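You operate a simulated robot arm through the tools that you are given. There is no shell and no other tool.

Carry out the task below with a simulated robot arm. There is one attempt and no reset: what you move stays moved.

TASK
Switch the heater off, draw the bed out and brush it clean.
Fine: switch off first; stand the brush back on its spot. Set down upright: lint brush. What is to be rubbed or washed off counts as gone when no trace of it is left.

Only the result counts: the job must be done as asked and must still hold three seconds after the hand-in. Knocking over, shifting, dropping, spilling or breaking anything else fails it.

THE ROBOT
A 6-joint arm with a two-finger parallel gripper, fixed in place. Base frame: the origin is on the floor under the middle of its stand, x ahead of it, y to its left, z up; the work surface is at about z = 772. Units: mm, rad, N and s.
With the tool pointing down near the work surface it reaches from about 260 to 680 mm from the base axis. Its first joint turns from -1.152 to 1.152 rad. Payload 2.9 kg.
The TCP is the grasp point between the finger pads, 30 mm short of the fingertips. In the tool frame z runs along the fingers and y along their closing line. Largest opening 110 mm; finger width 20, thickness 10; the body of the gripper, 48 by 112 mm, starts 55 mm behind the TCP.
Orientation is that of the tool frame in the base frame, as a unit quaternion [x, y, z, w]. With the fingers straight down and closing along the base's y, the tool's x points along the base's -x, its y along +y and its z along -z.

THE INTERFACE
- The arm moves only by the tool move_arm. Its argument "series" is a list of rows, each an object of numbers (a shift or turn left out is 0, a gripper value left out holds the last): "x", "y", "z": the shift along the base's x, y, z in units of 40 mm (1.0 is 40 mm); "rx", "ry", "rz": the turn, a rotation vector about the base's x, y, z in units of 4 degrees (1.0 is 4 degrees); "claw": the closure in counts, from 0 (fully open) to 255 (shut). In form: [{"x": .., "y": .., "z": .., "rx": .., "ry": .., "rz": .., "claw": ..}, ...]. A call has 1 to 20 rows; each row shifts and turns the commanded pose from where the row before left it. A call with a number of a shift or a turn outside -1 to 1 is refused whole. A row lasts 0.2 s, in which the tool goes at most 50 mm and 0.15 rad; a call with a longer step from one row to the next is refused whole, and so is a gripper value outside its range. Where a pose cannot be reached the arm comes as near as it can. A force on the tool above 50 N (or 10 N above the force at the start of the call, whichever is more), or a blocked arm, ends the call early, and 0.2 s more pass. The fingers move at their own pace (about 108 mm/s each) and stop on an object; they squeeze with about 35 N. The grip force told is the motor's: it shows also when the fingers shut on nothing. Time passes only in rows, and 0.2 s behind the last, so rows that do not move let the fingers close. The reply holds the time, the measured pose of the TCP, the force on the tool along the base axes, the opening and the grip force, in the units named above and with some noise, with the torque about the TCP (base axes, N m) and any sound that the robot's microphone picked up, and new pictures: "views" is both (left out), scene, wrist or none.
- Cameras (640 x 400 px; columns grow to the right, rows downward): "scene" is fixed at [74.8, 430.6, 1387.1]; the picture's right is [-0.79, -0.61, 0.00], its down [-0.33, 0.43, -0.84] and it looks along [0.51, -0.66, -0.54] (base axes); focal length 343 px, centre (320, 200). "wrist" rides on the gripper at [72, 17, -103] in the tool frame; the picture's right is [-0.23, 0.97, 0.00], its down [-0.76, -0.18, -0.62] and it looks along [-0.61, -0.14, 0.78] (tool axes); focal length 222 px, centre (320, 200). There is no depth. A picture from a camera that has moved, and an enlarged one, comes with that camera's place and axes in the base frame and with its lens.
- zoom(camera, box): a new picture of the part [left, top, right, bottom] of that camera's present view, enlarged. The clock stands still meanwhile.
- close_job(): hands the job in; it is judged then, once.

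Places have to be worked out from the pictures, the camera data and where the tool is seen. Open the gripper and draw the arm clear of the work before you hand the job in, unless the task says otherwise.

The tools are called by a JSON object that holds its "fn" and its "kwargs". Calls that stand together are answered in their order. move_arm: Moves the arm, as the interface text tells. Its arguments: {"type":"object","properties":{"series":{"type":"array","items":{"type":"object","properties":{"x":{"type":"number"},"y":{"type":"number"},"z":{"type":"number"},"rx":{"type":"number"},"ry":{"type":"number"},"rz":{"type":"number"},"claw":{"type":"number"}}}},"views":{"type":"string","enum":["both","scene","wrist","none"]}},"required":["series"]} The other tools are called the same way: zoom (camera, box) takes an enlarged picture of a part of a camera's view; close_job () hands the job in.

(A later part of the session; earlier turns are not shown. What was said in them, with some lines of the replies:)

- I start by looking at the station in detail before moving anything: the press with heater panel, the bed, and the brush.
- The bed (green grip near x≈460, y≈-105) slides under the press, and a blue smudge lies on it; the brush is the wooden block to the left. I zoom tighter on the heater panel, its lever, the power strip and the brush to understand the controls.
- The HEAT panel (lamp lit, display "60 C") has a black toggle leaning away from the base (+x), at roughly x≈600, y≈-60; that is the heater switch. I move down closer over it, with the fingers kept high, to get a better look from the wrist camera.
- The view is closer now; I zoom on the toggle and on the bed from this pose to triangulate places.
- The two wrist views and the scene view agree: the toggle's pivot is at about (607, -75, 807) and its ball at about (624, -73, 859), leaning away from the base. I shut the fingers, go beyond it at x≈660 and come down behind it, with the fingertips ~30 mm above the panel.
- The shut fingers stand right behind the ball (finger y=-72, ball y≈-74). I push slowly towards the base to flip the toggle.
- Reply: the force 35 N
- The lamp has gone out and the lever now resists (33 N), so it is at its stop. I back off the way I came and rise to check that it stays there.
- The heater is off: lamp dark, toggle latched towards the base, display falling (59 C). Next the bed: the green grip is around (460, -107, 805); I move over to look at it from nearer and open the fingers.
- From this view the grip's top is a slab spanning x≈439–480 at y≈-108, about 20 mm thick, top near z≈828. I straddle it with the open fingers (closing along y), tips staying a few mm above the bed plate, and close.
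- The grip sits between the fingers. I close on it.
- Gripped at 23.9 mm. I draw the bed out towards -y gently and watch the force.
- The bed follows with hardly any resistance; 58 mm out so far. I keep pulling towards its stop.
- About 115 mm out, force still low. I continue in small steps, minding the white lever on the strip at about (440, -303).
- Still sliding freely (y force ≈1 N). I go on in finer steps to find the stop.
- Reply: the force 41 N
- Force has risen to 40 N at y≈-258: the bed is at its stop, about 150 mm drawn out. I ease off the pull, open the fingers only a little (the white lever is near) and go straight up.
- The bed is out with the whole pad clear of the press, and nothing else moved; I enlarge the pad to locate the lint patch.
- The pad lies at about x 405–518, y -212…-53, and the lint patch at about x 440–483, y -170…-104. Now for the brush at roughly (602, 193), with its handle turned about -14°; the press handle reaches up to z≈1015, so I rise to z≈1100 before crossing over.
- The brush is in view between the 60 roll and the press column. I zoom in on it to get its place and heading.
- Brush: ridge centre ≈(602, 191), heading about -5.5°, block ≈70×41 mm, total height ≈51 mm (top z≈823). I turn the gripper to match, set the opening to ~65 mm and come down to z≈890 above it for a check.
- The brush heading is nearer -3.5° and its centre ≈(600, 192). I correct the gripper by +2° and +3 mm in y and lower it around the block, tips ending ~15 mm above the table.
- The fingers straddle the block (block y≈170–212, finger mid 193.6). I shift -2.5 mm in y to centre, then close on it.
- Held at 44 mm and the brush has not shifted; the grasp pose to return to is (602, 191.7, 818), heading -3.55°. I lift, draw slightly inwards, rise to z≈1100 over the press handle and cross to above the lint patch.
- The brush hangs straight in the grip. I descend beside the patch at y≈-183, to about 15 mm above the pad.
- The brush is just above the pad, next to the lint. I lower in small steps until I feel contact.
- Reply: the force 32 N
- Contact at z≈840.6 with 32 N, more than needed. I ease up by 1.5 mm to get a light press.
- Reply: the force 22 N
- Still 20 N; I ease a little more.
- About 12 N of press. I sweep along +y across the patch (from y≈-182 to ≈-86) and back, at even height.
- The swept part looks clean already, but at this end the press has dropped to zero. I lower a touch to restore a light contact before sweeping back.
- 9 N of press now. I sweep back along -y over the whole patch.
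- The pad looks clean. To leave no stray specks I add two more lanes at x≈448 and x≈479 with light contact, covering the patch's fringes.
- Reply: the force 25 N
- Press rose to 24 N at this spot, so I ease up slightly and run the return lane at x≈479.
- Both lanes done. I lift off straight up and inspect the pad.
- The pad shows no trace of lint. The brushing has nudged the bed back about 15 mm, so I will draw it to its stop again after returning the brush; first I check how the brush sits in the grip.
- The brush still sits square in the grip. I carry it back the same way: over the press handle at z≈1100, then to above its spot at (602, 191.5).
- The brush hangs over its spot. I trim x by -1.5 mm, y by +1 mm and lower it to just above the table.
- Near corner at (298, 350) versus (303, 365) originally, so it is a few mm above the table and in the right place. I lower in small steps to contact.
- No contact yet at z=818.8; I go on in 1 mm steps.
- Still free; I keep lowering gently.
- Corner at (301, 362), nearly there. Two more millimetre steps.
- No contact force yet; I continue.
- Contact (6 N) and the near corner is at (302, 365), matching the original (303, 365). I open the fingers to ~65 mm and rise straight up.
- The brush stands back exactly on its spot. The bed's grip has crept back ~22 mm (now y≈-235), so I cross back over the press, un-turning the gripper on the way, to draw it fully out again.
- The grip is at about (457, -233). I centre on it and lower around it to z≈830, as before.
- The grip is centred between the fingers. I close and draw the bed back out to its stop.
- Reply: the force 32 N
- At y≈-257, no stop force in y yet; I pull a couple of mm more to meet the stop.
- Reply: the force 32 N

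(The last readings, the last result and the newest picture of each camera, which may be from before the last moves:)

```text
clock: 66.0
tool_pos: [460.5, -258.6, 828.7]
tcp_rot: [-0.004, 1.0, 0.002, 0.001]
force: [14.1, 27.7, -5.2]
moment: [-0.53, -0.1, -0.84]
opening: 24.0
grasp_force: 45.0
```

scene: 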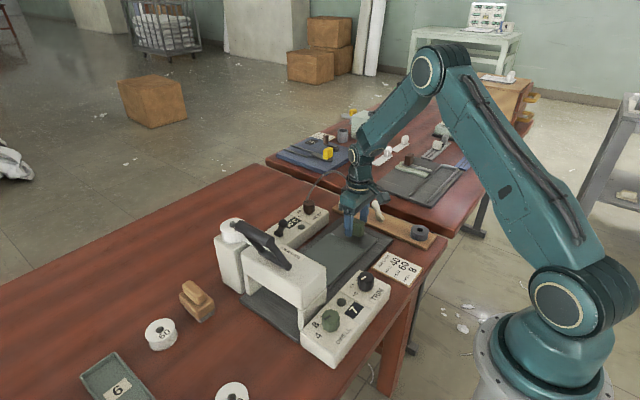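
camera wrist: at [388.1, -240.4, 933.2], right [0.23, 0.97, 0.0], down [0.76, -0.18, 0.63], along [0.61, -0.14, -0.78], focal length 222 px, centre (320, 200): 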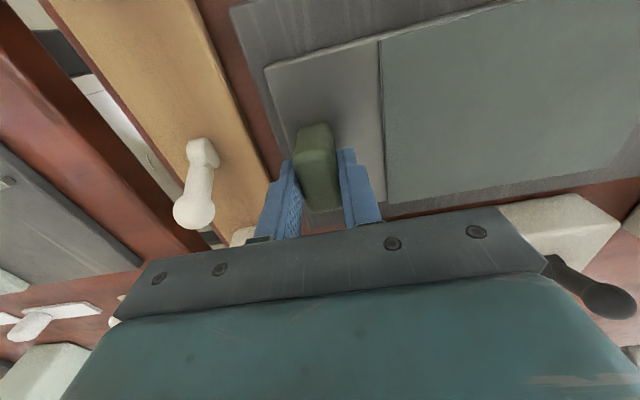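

The stop is met again (28 N in y at y≈-258.6). I ease off 2 mm, open slightly, and rise clear.

{"fn": "move_arm", "kwargs": {"series": [{"y": 0.05}, {"claw": 160}, {"claw": 160}, {"claw": 160}, {"z": 0.5}, {"z": 0.8}, {"z": 0.9}, {"z": 0.9}, {"z": 0.9}, {}], "views": "both"}}

{"fn": "zoom", "kwargs": {"camera": "wrist", "box": [280, 0, 560, 175]}}

{"fn": "zoom", "kwargs": {"camera": "scene", "box": [280, 215, 408, 295]}}

```text
clock: 68.2
tool_pos: [458.7, -259.9, 989.6]
tcp_rot: [0.0, 1.0, 0.0, -0.002]
force: [0.2, -0.6, -0.7]
moment: [-0.02, 0.01, 0.01]
opening: 41.2
grasp_force: 0.0
camera wrist: at [387.5, -243.5, 1094.9], right [0.23, 0.97, 0.0], down [0.76, -0.18, 0.62], along [0.61, -0.14, -0.78], focal length 222 px, centre (320, 200)
```

scene: 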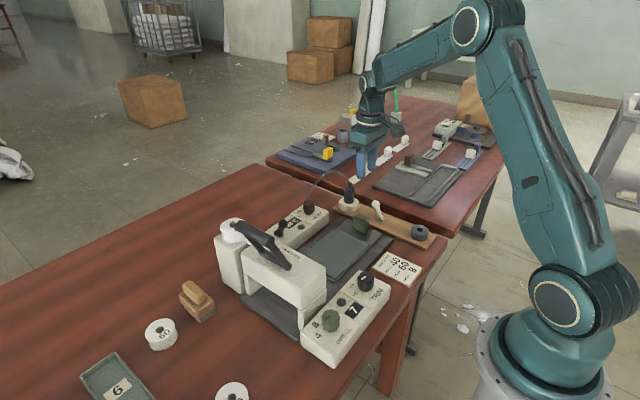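
wrist: 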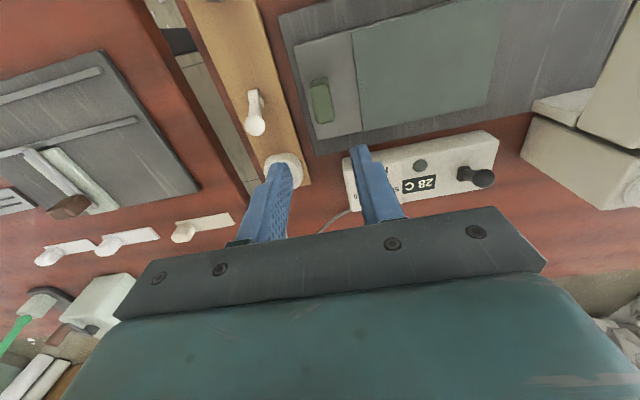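

```text
2.29 times, centred on (420, 88) of wrist
camera zoom: at [387.5, -243.5, 1094.9], right [0.23, 0.97, 0.0], down [0.76, -0.18, 0.62], along [0.61, -0.14, -0.78], focal length 508 px, centre (91, 457)
```

zoom: 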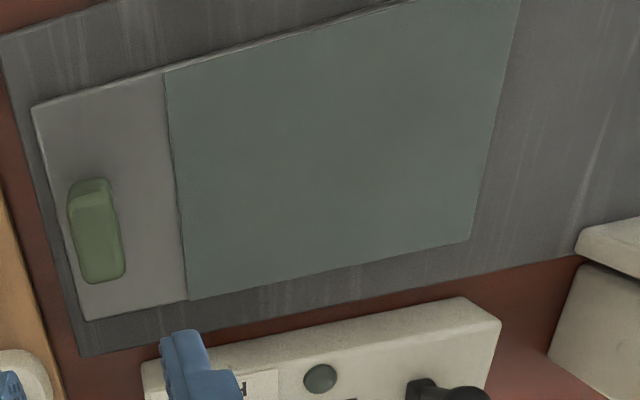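

```text
5.00 times, centred on (344, 255) of scene
camera zoom: at [74.8, 430.6, 1387.1], right [-0.79, -0.61, 0.0], down [-0.33, 0.43, -0.84], along [0.51, -0.66, -0.54], focal length 1716 px, centre (200, -75)
```

zoom: 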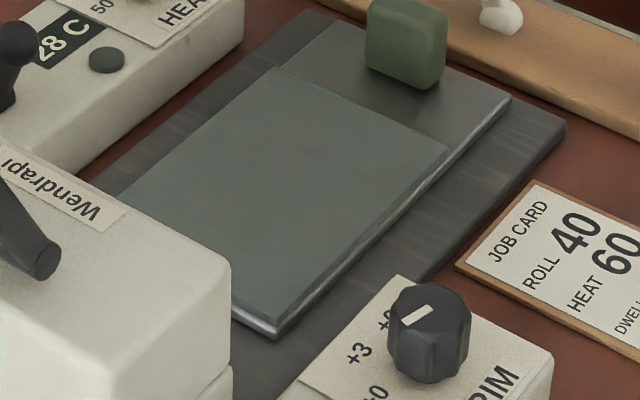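

Bed at its stop, pad clean, heater off (28 C, lamp dark), brush on its spot. I raise the arm clear, open the gripper fully and take a last look.

{"fn": "move_arm", "kwargs": {"series": [{"z": 0.9}, {"z": 0.9}, {"z": 0.9}, {"z": 0.9, "claw": 0}, {"y": 0.9}, {"y": 0.9}, {"y": 0.9}, {"y": 0.9}, {}, {}], "views": "both"}}

{"fn": "zoom", "kwargs": {"camera": "wrist", "box": [240, 0, 400, 100]}}

{"fn": "zoom", "kwargs": {"camera": "scene", "box": [200, 170, 440, 320]}}

{"fn": "zoom", "kwargs": {"camera": "scene", "box": [300, 220, 380, 270]}}

{"fn": "zoom", "kwargs": {"camera": "scene", "box": [60, 250, 300, 400]}}

```text
clock: 70.4
tool_pos: [461.3, -115.5, 1133.9]
tcp_rot: [0.0, 1.0, 0.0, 0.0]
force: [0.3, -0.2, -0.2]
moment: [0.01, 0.02, -0.03]
opening: 110.1
grasp_force: 0.2
camera wrist: at [388.7, -98.4, 1239.4], right [0.23, 0.97, 0.0], down [0.76, -0.18, 0.62], along [0.61, -0.14, -0.78], focal length 222 px, centre (320, 200)
```

scene: 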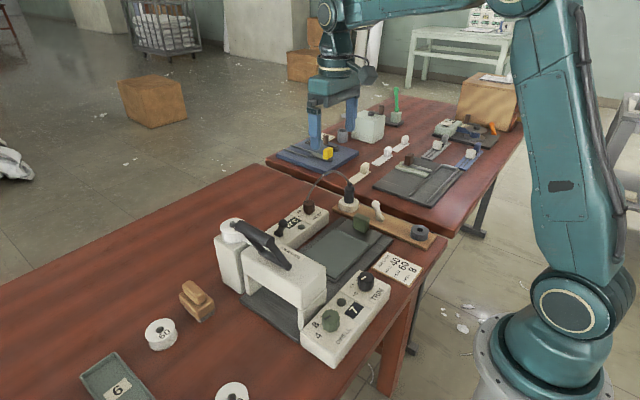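
wrist: 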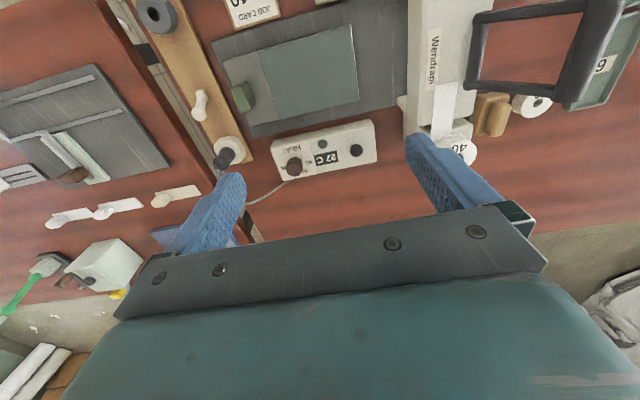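

```text
4.00 times, centred on (320, 50) of wrist
camera zoom: at [388.7, -98.4, 1239.4], right [0.23, 0.97, 0.0], down [0.76, -0.18, 0.62], along [0.61, -0.14, -0.78], focal length 888 px, centre (320, 800)
```

zoom: 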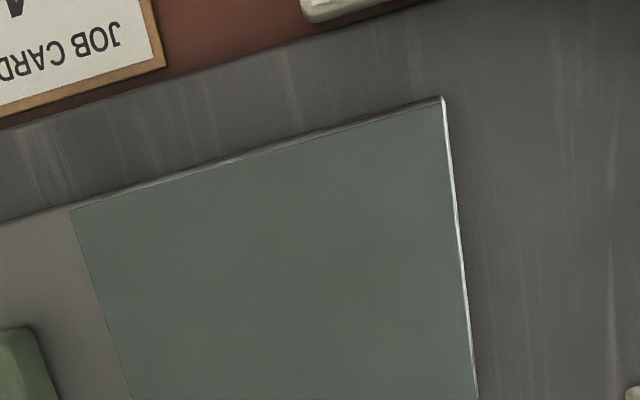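

```text
2.67 times, centred on (320, 245) of scene
camera zoom: at [74.8, 430.6, 1387.1], right [-0.79, -0.61, 0.0], down [-0.33, 0.43, -0.84], along [0.51, -0.66, -0.54], focal length 915 px, centre (320, 80)
```

zoom: 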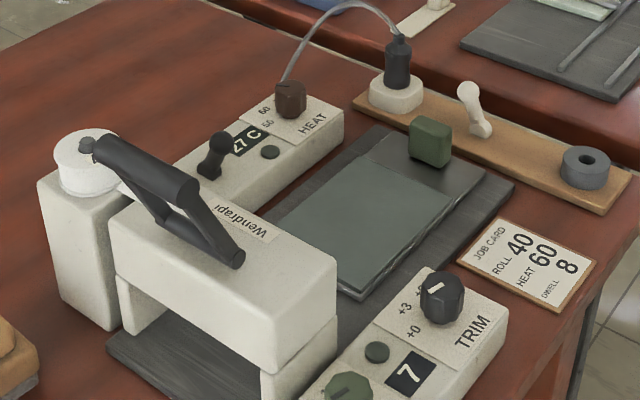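

```text
8.00 times, centred on (340, 245) of scene
camera zoom: at [74.8, 430.6, 1387.1], right [-0.79, -0.61, 0.0], down [-0.33, 0.43, -0.84], along [0.51, -0.66, -0.54], focal length 2746 px, centre (160, -160)
```

zoom: 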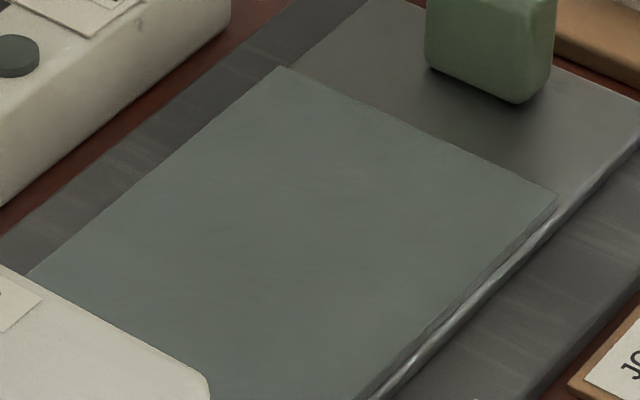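

```text
2.67 times, centred on (180, 325) of scene
camera zoom: at [74.8, 430.6, 1387.1], right [-0.79, -0.61, 0.0], down [-0.33, 0.43, -0.84], along [0.51, -0.66, -0.54], focal length 915 px, centre (693, -133)
```

zoom: 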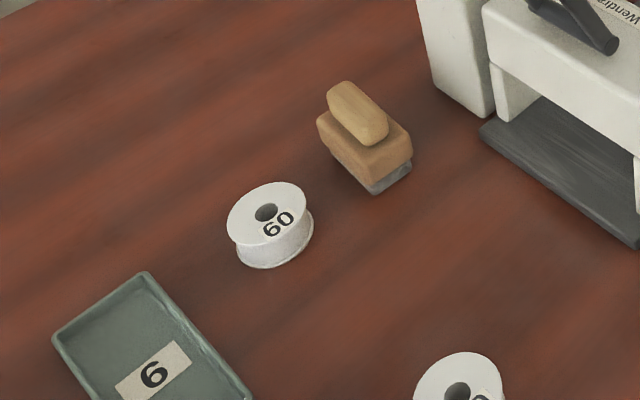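

The last views show the heater off, the bed at its stop with no lint on the pad, and the brush upright on its spot. Everything else is where it was, the gripper is open and the arm is clear, so I hand the job in.

{"fn": "close_job", "kwargs": {}}

```text
The job is handed in.
```

The heater is off, the bed is drawn out and clean, and the brush is back on its spot. I've handed the job in; no verdict came back with the hand-in.

- **Heater:** I switched it off first. The toggle stayed over, the lamp went dark, and the display fell from 60 C to 27 C by the end.
- **Bed:** I pulled it about 150 mm to its stop. Brushing pushed it back about 22 mm, so I drew it to the stop again after putting the brush away.
- **Pad:** I swept over the patch four times. The last close views show no trace of lint.
- **Brush:** It stands upright; in the scene view it lines up with its starting place to within about a pixel.

Nothing else looks moved in the last views. The gripper is open and the arm is clear of the work.
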